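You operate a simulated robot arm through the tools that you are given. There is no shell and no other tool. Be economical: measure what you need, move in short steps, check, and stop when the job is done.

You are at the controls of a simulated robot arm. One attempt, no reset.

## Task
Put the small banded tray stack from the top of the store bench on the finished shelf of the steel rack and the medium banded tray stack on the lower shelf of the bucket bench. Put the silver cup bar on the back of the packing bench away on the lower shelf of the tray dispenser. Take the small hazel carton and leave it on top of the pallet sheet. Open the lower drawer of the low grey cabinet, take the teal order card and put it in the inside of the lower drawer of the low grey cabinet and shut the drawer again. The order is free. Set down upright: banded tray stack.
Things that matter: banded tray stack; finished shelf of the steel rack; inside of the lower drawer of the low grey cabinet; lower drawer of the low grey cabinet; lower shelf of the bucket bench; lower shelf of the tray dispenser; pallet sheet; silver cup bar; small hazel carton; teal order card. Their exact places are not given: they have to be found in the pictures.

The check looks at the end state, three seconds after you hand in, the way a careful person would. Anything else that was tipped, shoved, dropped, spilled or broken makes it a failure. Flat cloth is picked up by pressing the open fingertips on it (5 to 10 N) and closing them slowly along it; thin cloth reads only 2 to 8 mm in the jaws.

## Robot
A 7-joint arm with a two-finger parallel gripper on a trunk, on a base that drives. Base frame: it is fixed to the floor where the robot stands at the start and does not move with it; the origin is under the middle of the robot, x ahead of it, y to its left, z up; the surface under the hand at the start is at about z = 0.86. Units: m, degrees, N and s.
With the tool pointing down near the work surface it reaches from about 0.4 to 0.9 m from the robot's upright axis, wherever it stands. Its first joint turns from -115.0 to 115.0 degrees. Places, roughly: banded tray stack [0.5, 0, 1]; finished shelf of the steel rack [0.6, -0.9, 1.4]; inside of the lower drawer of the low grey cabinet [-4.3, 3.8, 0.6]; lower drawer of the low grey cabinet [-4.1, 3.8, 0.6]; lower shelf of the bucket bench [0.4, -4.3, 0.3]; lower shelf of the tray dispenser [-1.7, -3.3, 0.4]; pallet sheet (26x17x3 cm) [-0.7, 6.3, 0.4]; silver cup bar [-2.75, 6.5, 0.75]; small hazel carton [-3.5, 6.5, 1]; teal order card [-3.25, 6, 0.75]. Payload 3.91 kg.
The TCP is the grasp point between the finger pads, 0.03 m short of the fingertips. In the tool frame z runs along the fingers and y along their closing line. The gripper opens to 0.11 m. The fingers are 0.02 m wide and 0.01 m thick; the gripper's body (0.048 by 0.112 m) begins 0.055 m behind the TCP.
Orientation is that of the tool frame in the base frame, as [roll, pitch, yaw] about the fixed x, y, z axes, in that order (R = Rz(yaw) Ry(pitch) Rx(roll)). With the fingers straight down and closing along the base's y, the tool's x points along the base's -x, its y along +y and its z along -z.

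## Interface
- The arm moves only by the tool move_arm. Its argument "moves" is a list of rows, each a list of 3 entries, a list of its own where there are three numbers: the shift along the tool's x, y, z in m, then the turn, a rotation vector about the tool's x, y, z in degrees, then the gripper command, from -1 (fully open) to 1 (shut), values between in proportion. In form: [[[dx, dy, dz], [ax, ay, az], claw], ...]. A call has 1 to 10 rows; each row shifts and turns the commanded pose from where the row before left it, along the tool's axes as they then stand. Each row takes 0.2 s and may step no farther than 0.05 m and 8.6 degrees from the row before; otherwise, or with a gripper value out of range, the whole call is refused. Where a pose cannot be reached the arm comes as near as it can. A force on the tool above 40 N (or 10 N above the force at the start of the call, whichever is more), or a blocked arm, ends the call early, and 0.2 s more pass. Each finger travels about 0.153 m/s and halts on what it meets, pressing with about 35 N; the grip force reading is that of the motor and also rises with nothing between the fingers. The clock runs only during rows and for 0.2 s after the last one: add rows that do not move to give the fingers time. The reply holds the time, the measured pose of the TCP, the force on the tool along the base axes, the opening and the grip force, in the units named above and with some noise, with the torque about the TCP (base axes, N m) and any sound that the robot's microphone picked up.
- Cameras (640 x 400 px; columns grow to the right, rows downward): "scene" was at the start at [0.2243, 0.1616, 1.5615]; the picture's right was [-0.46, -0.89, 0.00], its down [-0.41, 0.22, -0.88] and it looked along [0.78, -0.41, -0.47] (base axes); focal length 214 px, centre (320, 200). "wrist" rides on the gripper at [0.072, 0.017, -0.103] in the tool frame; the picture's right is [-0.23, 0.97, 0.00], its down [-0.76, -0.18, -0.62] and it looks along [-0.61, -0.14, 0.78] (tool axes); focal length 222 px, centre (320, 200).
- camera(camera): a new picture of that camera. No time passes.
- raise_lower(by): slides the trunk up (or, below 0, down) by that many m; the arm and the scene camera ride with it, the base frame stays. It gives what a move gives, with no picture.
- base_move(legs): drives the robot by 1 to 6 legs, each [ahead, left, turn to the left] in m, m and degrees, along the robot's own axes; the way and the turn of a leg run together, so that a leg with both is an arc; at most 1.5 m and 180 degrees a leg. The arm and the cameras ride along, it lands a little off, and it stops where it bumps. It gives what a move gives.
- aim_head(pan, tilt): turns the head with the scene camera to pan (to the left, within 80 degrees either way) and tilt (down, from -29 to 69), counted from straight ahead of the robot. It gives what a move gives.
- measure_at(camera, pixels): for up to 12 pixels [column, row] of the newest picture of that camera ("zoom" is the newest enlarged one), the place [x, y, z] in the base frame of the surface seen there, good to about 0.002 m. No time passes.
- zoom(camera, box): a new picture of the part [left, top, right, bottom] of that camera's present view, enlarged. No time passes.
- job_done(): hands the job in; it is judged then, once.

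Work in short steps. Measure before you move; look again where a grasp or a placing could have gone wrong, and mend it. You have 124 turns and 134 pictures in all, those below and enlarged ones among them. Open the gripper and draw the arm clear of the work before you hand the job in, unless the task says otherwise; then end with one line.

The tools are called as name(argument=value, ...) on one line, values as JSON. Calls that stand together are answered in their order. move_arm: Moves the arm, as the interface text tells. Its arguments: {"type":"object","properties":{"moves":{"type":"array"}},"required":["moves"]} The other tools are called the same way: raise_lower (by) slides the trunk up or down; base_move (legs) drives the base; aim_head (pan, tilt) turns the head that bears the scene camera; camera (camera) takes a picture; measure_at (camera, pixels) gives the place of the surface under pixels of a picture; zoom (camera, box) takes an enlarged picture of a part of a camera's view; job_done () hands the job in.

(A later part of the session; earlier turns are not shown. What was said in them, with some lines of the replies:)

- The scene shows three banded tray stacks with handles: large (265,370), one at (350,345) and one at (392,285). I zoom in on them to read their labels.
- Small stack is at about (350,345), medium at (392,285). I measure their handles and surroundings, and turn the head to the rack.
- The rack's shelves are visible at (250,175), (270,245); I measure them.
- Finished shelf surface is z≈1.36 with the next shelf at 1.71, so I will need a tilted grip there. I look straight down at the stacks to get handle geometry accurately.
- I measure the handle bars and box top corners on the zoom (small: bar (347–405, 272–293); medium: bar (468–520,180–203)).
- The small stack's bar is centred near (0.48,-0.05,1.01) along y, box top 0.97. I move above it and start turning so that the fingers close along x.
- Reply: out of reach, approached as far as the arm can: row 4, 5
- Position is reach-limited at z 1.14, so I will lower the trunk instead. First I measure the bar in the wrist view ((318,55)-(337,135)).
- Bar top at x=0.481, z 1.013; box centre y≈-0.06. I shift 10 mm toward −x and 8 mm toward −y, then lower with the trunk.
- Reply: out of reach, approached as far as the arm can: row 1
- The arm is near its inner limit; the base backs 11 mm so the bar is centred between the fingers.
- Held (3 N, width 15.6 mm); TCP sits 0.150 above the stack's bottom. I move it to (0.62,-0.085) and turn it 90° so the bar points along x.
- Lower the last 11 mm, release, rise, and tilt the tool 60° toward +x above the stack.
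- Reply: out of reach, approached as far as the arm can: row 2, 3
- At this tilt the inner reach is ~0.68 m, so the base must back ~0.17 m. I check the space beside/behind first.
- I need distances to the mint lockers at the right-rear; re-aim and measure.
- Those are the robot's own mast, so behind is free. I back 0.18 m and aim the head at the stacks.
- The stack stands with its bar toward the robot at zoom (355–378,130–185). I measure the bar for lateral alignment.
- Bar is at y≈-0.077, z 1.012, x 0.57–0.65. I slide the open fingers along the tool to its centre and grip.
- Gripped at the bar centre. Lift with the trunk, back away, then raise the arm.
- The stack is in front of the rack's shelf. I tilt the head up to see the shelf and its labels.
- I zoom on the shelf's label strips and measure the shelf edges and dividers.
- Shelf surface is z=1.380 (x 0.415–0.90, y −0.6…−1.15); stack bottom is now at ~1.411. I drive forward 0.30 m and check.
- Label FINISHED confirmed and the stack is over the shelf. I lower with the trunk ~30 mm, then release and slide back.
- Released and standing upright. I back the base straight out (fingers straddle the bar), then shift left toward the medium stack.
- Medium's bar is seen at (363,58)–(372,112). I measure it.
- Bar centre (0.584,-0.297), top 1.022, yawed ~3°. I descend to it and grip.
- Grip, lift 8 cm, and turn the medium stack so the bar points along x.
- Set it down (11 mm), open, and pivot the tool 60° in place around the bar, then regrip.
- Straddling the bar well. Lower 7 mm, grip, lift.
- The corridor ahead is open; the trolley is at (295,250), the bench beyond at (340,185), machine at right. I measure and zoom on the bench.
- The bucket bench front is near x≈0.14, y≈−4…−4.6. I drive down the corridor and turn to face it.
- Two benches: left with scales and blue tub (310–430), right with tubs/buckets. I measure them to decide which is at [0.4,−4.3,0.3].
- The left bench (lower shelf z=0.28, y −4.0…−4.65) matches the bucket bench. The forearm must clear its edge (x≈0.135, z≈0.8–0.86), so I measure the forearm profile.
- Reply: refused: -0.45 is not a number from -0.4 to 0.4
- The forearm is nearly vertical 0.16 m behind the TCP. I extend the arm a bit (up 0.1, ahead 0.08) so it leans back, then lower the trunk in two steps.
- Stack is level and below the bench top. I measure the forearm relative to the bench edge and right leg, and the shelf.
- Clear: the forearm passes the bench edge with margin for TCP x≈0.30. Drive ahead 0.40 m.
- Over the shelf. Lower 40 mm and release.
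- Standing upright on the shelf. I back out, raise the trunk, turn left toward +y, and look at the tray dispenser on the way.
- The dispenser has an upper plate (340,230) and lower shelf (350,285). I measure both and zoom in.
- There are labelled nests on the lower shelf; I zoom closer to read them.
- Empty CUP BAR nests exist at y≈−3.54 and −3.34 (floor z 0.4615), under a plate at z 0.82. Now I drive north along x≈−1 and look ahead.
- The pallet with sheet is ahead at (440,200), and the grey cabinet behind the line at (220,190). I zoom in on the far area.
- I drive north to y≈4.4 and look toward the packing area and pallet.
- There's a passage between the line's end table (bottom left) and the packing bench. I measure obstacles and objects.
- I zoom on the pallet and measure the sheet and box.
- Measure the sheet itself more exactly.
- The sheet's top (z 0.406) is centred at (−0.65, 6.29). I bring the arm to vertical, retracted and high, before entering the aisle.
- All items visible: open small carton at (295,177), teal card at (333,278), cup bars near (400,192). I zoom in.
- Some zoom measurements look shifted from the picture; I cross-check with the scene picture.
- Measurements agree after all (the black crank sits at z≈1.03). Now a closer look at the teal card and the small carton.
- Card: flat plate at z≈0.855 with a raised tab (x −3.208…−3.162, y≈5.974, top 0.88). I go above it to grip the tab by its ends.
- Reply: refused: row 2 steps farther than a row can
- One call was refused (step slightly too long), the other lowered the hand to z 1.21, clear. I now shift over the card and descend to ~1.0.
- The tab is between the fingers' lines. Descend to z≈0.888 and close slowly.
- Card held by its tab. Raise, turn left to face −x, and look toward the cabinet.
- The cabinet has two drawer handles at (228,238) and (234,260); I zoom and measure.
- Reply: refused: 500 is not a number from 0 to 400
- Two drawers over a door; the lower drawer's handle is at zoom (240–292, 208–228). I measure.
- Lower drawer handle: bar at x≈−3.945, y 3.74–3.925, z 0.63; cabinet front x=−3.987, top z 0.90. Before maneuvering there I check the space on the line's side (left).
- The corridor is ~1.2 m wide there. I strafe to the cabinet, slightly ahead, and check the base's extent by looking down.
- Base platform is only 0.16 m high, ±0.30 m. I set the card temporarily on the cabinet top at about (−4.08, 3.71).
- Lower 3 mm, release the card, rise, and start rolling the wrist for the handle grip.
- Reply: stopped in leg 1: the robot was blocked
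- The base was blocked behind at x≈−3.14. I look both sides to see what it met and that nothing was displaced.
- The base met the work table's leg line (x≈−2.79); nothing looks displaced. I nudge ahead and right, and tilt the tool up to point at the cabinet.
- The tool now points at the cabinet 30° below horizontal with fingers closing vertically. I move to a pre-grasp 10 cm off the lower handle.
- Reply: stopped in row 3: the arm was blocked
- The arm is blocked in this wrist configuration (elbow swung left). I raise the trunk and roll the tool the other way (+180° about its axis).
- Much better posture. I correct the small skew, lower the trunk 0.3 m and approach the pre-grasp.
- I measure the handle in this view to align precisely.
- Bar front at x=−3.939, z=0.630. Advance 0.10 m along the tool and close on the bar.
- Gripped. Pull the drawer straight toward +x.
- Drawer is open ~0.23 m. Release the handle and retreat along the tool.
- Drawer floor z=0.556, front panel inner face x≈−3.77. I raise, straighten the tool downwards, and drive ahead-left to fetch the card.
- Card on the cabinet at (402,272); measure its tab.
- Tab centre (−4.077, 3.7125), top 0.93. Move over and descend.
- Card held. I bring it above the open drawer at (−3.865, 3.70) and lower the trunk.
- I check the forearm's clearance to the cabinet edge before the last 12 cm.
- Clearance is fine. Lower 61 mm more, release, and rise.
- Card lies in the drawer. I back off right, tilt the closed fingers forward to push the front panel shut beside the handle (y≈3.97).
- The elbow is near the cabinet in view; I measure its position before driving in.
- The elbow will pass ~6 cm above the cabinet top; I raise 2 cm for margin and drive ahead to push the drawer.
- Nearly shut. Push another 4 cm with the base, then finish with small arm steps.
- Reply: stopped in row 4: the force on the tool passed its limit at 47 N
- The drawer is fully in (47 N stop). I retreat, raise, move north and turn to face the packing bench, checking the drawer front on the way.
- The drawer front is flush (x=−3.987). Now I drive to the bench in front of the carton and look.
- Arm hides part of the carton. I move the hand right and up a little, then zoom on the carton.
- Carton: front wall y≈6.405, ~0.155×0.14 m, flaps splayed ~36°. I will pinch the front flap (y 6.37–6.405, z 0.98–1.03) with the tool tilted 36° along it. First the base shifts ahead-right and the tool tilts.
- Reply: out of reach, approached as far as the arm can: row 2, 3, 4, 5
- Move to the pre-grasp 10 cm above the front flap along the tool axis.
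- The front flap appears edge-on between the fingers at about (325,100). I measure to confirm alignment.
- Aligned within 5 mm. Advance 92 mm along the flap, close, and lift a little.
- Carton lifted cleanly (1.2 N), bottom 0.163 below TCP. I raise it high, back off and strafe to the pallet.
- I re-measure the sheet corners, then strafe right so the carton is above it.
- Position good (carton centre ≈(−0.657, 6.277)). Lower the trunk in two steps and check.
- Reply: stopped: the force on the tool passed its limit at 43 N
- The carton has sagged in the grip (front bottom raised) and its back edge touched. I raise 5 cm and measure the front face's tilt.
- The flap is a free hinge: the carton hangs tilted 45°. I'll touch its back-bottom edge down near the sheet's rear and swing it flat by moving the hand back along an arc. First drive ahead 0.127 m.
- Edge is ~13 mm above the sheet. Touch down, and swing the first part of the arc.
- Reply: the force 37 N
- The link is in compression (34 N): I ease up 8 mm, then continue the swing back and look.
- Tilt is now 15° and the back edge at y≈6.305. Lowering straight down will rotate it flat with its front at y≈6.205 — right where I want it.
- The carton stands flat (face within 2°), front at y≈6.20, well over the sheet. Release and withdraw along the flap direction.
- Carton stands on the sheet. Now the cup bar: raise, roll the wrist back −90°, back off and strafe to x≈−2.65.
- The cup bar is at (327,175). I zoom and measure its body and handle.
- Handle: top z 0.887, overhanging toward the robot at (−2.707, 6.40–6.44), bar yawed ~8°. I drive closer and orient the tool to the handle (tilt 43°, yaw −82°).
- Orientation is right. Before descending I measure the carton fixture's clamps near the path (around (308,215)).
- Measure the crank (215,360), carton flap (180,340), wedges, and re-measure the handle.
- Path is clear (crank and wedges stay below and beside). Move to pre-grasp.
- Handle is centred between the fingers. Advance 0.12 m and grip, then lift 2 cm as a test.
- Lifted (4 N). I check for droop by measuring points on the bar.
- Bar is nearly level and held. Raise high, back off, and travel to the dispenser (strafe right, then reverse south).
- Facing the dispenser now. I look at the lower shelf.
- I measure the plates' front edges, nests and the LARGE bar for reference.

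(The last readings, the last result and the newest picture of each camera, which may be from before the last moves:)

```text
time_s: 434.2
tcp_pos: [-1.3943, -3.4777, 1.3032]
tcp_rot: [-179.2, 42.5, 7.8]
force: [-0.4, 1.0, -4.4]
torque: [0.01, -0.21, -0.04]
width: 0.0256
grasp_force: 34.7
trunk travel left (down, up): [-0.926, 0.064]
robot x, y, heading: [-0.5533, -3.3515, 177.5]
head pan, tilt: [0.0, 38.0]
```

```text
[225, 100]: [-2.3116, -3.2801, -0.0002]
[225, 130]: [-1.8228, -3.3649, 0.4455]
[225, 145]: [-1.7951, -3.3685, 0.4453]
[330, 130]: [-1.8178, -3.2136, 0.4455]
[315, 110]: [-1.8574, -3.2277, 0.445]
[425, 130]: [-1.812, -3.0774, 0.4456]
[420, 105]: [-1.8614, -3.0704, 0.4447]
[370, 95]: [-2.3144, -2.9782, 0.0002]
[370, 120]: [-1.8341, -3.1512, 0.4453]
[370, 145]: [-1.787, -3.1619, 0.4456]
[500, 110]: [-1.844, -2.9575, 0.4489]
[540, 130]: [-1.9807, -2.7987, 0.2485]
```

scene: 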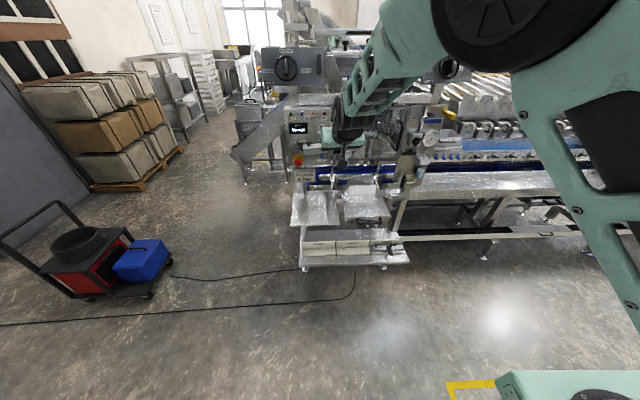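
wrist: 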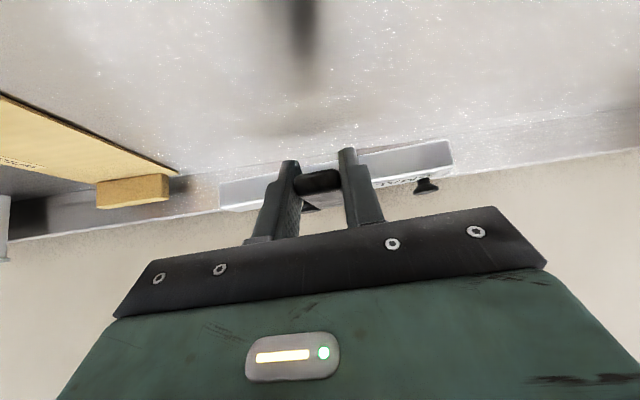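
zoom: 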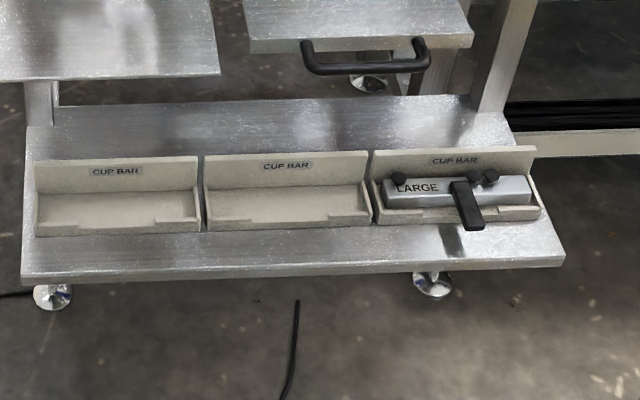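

I use the middle nest. Measure its interior more exactly.

measure_at(camera="zoom", pixels=[[218, 205], [358, 200], [285, 198], [285, 212], [228, 222], [285, 222], [352, 215], [210, 190], [366, 190], [285, 185], [285, 156], [400, 190]])

measure_at(camera="zoom", pixels=[[390, 190], [525, 185], [450, 195], [395, 202], [520, 198], [470, 225], [460, 190], [285, 170], [240, 215], [340, 212], [390, 212], [530, 210]])

```text
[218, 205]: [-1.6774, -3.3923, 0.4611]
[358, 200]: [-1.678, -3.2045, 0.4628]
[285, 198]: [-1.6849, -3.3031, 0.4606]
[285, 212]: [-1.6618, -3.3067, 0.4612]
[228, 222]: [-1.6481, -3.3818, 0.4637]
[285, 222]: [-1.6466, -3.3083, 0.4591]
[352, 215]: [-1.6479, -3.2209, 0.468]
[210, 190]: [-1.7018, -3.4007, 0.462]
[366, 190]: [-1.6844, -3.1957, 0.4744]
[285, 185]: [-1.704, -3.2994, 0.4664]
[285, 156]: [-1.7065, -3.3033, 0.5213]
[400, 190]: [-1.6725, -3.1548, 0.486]
```

```text
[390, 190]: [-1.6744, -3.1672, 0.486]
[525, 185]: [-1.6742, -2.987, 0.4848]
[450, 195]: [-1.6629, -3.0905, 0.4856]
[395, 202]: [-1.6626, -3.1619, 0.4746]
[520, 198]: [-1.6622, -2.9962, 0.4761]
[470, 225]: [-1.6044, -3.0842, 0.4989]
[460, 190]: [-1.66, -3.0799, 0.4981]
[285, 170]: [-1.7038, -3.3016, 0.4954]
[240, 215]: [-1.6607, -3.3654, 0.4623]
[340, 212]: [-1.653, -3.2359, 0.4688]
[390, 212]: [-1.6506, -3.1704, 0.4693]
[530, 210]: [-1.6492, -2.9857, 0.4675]
```

Middle nest: interior y −3.40…−3.20, back wall x −1.704, floor 0.4615; plates overhang to x≈−1.56 at z 0.82. I align the yaw and check the forearm profile relative to the TCP.

move_arm(moves=[[[0, 0, 0], [5.27, 0, 5.75], 1], [[0, 0, 0], [0, 0, 0], 1]])

camera(camera="scene")

measure_at(camera="scene", pixels=[[345, 125], [350, 105], [365, 85], [380, 60], [395, 30], [340, 140], [355, 130], [375, 100], [390, 80], [320, 140]])

```text
time_s: 434.9
tcp_pos: [-1.3936, -3.4788, 1.3026]
tcp_rot: [-179.4, 42.6, 0.0]
force: [1.4, -0.1, -3.1]
torque: [0.04, -0.24, -0.01]
width: 0.0261
grasp_force: 35.5
trunk travel left (down, up): [-0.926, 0.064]
robot x, y, heading: [-0.5523, -3.3544, 177.7]
head pan, tilt: [0.0, 38.0]
```

```text
33 pictures are left
```

scene: 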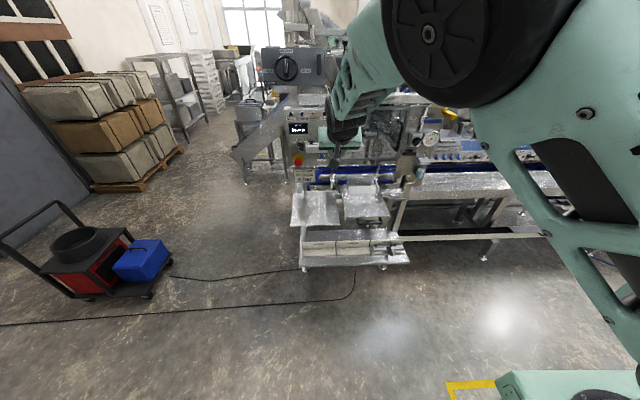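

```text
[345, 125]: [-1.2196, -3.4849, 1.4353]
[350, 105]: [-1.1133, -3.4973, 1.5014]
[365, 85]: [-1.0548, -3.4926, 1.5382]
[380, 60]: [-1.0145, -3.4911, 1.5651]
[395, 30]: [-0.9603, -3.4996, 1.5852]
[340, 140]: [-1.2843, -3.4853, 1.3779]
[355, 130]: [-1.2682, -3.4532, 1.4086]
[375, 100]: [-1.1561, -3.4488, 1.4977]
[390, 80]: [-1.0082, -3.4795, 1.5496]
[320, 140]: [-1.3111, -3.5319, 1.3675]
```

The forearm leans well back. I strafe right 0.185 m and lower the trunk to bring the bar just above nest height in front of the shelf.

base_move(legs=[[0, -0.185, 0]])

raise_lower(by=-0.4)

raise_lower(by=-0.34)

camera(camera="scene")

zoom(camera="scene", box=[250, 80, 430, 220])

```text
time_s: 436.4
tcp_pos: [-1.3855, -3.2894, 1.3032]
tcp_rot: [-179.1, 42.7, -0.2]
force: [-0.4, 0.2, -3.1]
torque: [-0.02, -0.25, -0.02]
width: 0.0254
grasp_force: 34.8
trunk travel left (down, up): [-0.926, 0.064]
robot x, y, heading: [-0.5437, -3.1656, 177.7]
head pan, tilt: [0.0, 38.0]
```

```text
time_s: 440.2
tcp_pos: [-1.3861, -3.2899, 0.9035]
tcp_rot: [-179.1, 42.6, -0.2]
force: [0.0, -0.1, -4.6]
torque: [0.05, -0.26, -0.01]
width: 0.0258
grasp_force: 35.3
trunk travel left (down, up): [-0.526, 0.464]
robot x, y, heading: [-0.5434, -3.1704, 177.5]
head pan, tilt: [0.0, 38.0]
```

```text
time_s: 443.6
tcp_pos: [-1.3854, -3.2889, 0.5633]
tcp_rot: [-179.2, 42.6, -0.2]
force: [0.2, 0.5, -4.4]
torque: [-0.01, -0.22, 0.0]
width: 0.0255
grasp_force: 34.7
trunk travel left (down, up): [-0.186, 0.804]
robot x, y, heading: [-0.5444, -3.1692, 177.5]
head pan, tilt: [0.0, 38.0]
```

```text
32 pictures are left
```

scene: 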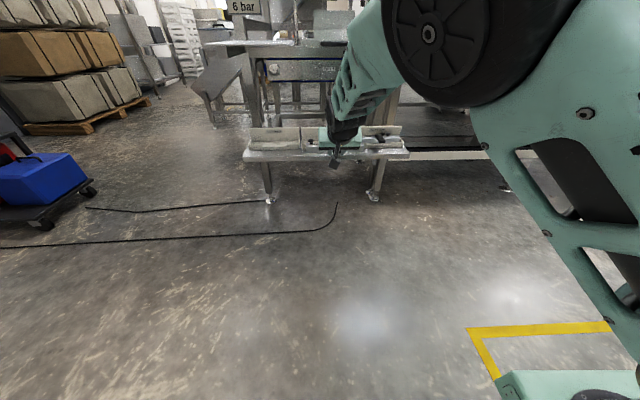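

```text
2.86 times, centred on (340, 150) of scene
```

zoom: 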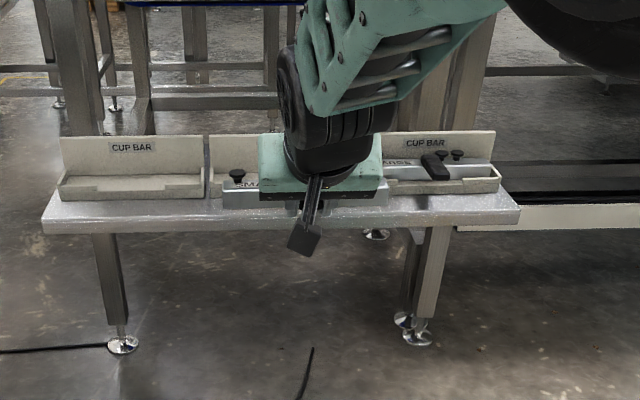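

I measure the held bar's left and right ends to verify lateral position and tilt.

measure_at(camera="zoom", pixels=[[226, 192], [226, 205], [245, 195], [245, 205], [240, 182], [386, 190], [384, 185], [380, 195]])

```text
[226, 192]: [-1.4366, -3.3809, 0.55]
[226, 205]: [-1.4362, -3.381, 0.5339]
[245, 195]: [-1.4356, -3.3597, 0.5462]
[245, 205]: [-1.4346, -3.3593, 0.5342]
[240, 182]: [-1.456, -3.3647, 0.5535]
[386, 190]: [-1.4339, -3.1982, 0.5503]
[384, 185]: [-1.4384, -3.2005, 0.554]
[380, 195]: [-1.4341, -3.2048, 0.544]
```

The bar is level with front face at x −1.436 and centre y −3.290; nest centre is −3.301. I drive ahead 0.227 m with a small left correction.

base_move(legs=[[0.226, 0.0205, 0]])

zoom(camera="scene", box=[250, 100, 430, 240])

```text
time_s: 445.3
tcp_pos: [-1.6135, -3.3038, 0.5632]
tcp_rot: [-179.2, 42.5, 0.0]
force: [-0.7, 0.1, -4.4]
torque: [0.01, -0.26, 0.02]
width: 0.0258
grasp_force: 35.0
trunk travel left (down, up): [-0.186, 0.804]
robot x, y, heading: [-0.7757, -3.182, 177.5]
head pan, tilt: [0.0, 38.0]
```

```text
2.86 times, centred on (340, 170) of scene
```

zoom: 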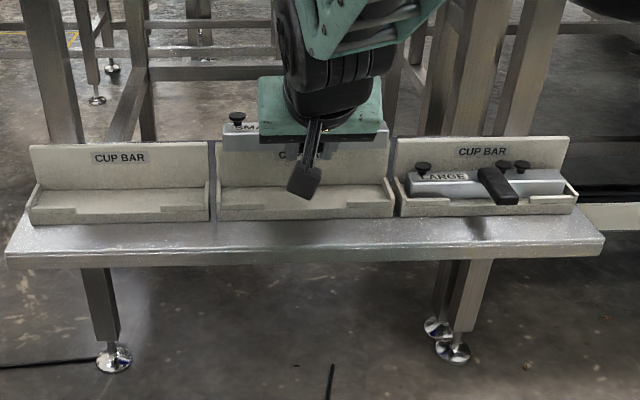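

Shift 3.5 mm right and descend into the nest, stopping ~3 mm above the floor.

move_arm(moves=[[[0, -0.0035, 0], [0, 0, 0], 1], [[0.0149, 0, 0.0162], [0, 0, 0], 1], [[0.0149, 0, 0.0162], [0, 0, 0], 1], [[0.0149, 0, 0.0162], [0, 0, 0], 1], [[0, 0, 0], [0, 0, 0], 1]])

zoom(camera="scene", box=[290, 120, 400, 190])

measure_at(camera="zoom", pixels=[[195, 180], [220, 180], [195, 165], [460, 175], [440, 180], [180, 200]])

```text
time_s: 446.5
tcp_pos: [-1.6151, -3.2987, 0.4977]
tcp_rot: [-179.2, 42.7, 0.1]
force: [0.2, -0.2, -5.0]
torque: [0.0, -0.22, 0.01]
width: 0.0259
grasp_force: 34.9
trunk travel left (down, up): [-0.186, 0.804]
robot x, y, heading: [-0.7749, -3.1846, 178.0]
head pan, tilt: [0.0, 38.0]
```

```text
5.71 times, centred on (345, 155) of scene
```

zoom: 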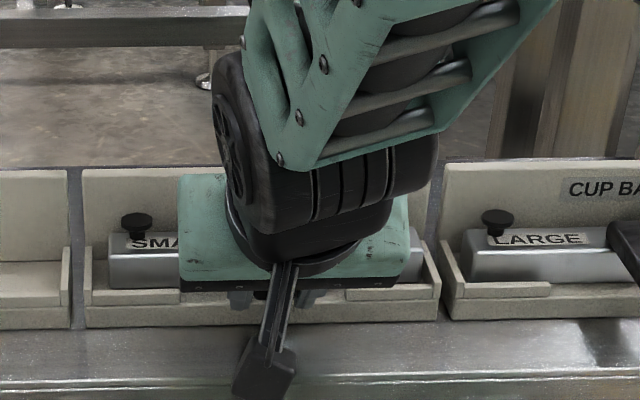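

```text
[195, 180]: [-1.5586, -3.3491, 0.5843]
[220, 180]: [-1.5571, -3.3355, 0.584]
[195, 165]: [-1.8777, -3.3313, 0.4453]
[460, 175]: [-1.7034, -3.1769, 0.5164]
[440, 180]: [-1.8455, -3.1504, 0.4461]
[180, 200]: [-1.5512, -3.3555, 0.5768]
```

The bar is inside the nest behind the lips. Lower 3 mm, release and withdraw along the tool axis.

move_arm(moves=[[[0.002, 0, 0.0022], [0, 0, 0], 1], [[0, 0, 0], [0, 0, 0], 0.4], [[0, 0, 0], [0, 0, 0], 0.2], [[0, 0, 0], [0, 0, 0], 0.2], [[0, 0, -0.03], [0, 0, 0], 0.2], [[0, 0, -0.03], [0, 0, 0], 0.2], [[0, 0, -0.03], [0, 0, 0], 0.2]])

base_move(legs=[[-0.25, 0, 0]])

camera(camera="scene")

zoom(camera="scene", box=[240, 100, 420, 200])

```text
time_s: 448.1
tcp_pos: [-1.5522, -3.3006, 0.561]
tcp_rot: [-179.2, 42.5, 0.0]
force: [0.6, 0.5, -0.6]
torque: [0.03, -0.04, 0.03]
width: 0.0441
grasp_force: 0.1
trunk travel left (down, up): [-0.186, 0.804]
robot x, y, heading: [-0.7737, -3.1789, 177.7]
head pan, tilt: [0.0, 38.0]
```

```text
time_s: 449.9
tcp_pos: [-1.3007, -3.3098, 0.5614]
tcp_rot: [-179.2, 42.6, 0.0]
force: [0.0, 0.0, 0.1]
torque: [0.0, 0.02, 0.0]
width: 0.0444
grasp_force: 0.1
trunk travel left (down, up): [-0.186, 0.804]
robot x, y, heading: [-0.5199, -3.1905, 177.7]
head pan, tilt: [0.0, 38.0]
```

```text
28 pictures are left
```

scene: 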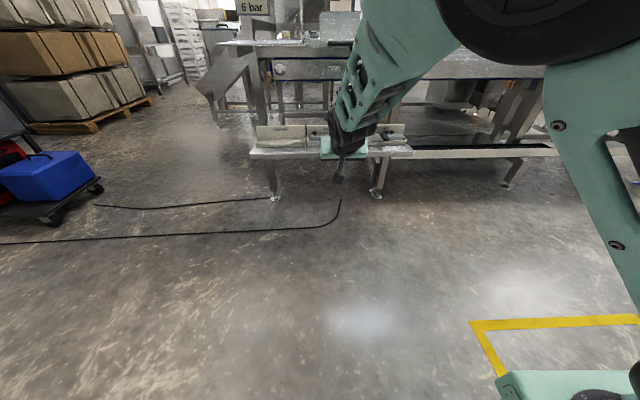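

```text
3.56 times, centred on (330, 150) of scene
```

zoom: 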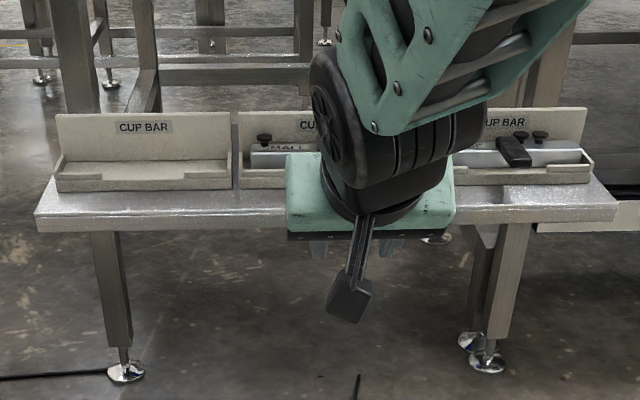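

I raise the trunk so the view over the nests is free, and verify the bar sits level.

base_move(legs=[[0, 0.35, 0]])

raise_lower(by=0.4)

aim_head(pan=-15, tilt=38)

camera(camera="scene")

zoom(camera="scene", box=[230, 120, 410, 240])

```text
time_s: 452.2
tcp_pos: [-1.3137, -3.6618, 0.5608]
tcp_rot: [-179.1, 42.6, 0.0]
force: [0.0, -0.1, -0.4]
torque: [0.05, -0.01, -0.01]
width: 0.0442
grasp_force: 0.1
trunk travel left (down, up): [-0.186, 0.804]
robot x, y, heading: [-0.536, -3.5435, 178.1]
head pan, tilt: [0.0, 38.0]
```

```text
time_s: 456.0
tcp_pos: [-1.3145, -3.6628, 0.9612]
tcp_rot: [-179.2, 42.6, -0.1]
force: [-0.4, -0.6, -0.1]
torque: [0.0, 0.02, 0.0]
width: 0.044
grasp_force: 0.1
trunk travel left (down, up): [-0.586, 0.404]
robot x, y, heading: [-0.5384, -3.5458, 177.6]
head pan, tilt: [0.0, 38.0]
```

```text
time_s: 456.8
tcp_pos: [-1.3143, -3.6619, 0.962]
tcp_rot: [-179.2, 42.6, -0.1]
force: [-0.2, 0.1, 0.0]
torque: [-0.02, -0.02, 0.02]
width: 0.0441
grasp_force: 0.1
trunk travel left (down, up): [-0.586, 0.404]
robot x, y, heading: [-0.535, -3.5434, 178.0]
head pan, tilt: [-15.0, 38.0]
```

```text
26 pictures are left
```

scene: 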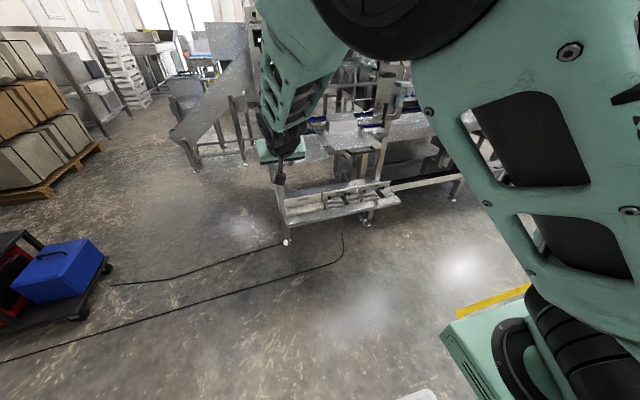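

```text
3.33 times, centred on (320, 180) of scene
```

zoom: 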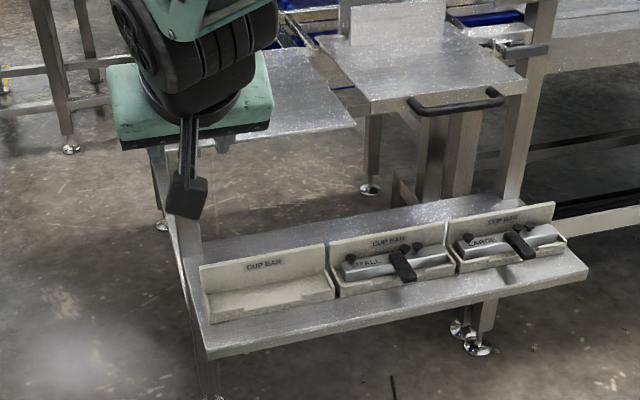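

The SMALL cup bar sits in its nest just like the LARGE one. I open the gripper fully with the arm clear, then hand in.

base_move(legs=[[-0.3, 0, 0]])

move_arm(moves=[[[0, 0, 0], [0, 0, 0], -1], [[0, 0, 0], [0, 0, 0], -1], [[0, 0, 0], [0, 0, 0], -1]])

```text
time_s: 458.8
tcp_pos: [-1.0136, -3.6737, 0.9612]
tcp_rot: [-179.2, 42.6, -0.1]
force: [0.6, 1.1, 0.1]
torque: [0.01, 0.01, 0.03]
width: 0.0439
grasp_force: 0.0
trunk travel left (down, up): [-0.586, 0.404]
robot x, y, heading: [-0.2335, -3.5539, 177.7]
head pan, tilt: [-15.0, 38.0]
```

```text
time_s: 459.6
tcp_pos: [-1.0141, -3.6735, 0.961]
tcp_rot: [-179.2, 42.7, -0.1]
force: [0.5, 0.2, 0.2]
torque: [0.02, -0.02, 0.0]
width: 0.1099
grasp_force: 0.1
trunk travel left (down, up): [-0.586, 0.404]
robot x, y, heading: [-0.2319, -3.5543, 177.9]
head pan, tilt: [-15.0, 38.0]
```

All items are placed, the gripper is open and the arm is clear; I hand the job in.

job_done()

```text
The job is handed in.
```

All five placements are done and the job is handed in: both tray stacks, the cup bar and the small hazel carton are in place, and the order card is in the shut lower drawer. The carton overhangs the front of the pallet sheet by about 1 cm. The base bumped the work table by the cabinet once, and nothing looked moved. I did not look at the drawer again after pushing it fully shut.
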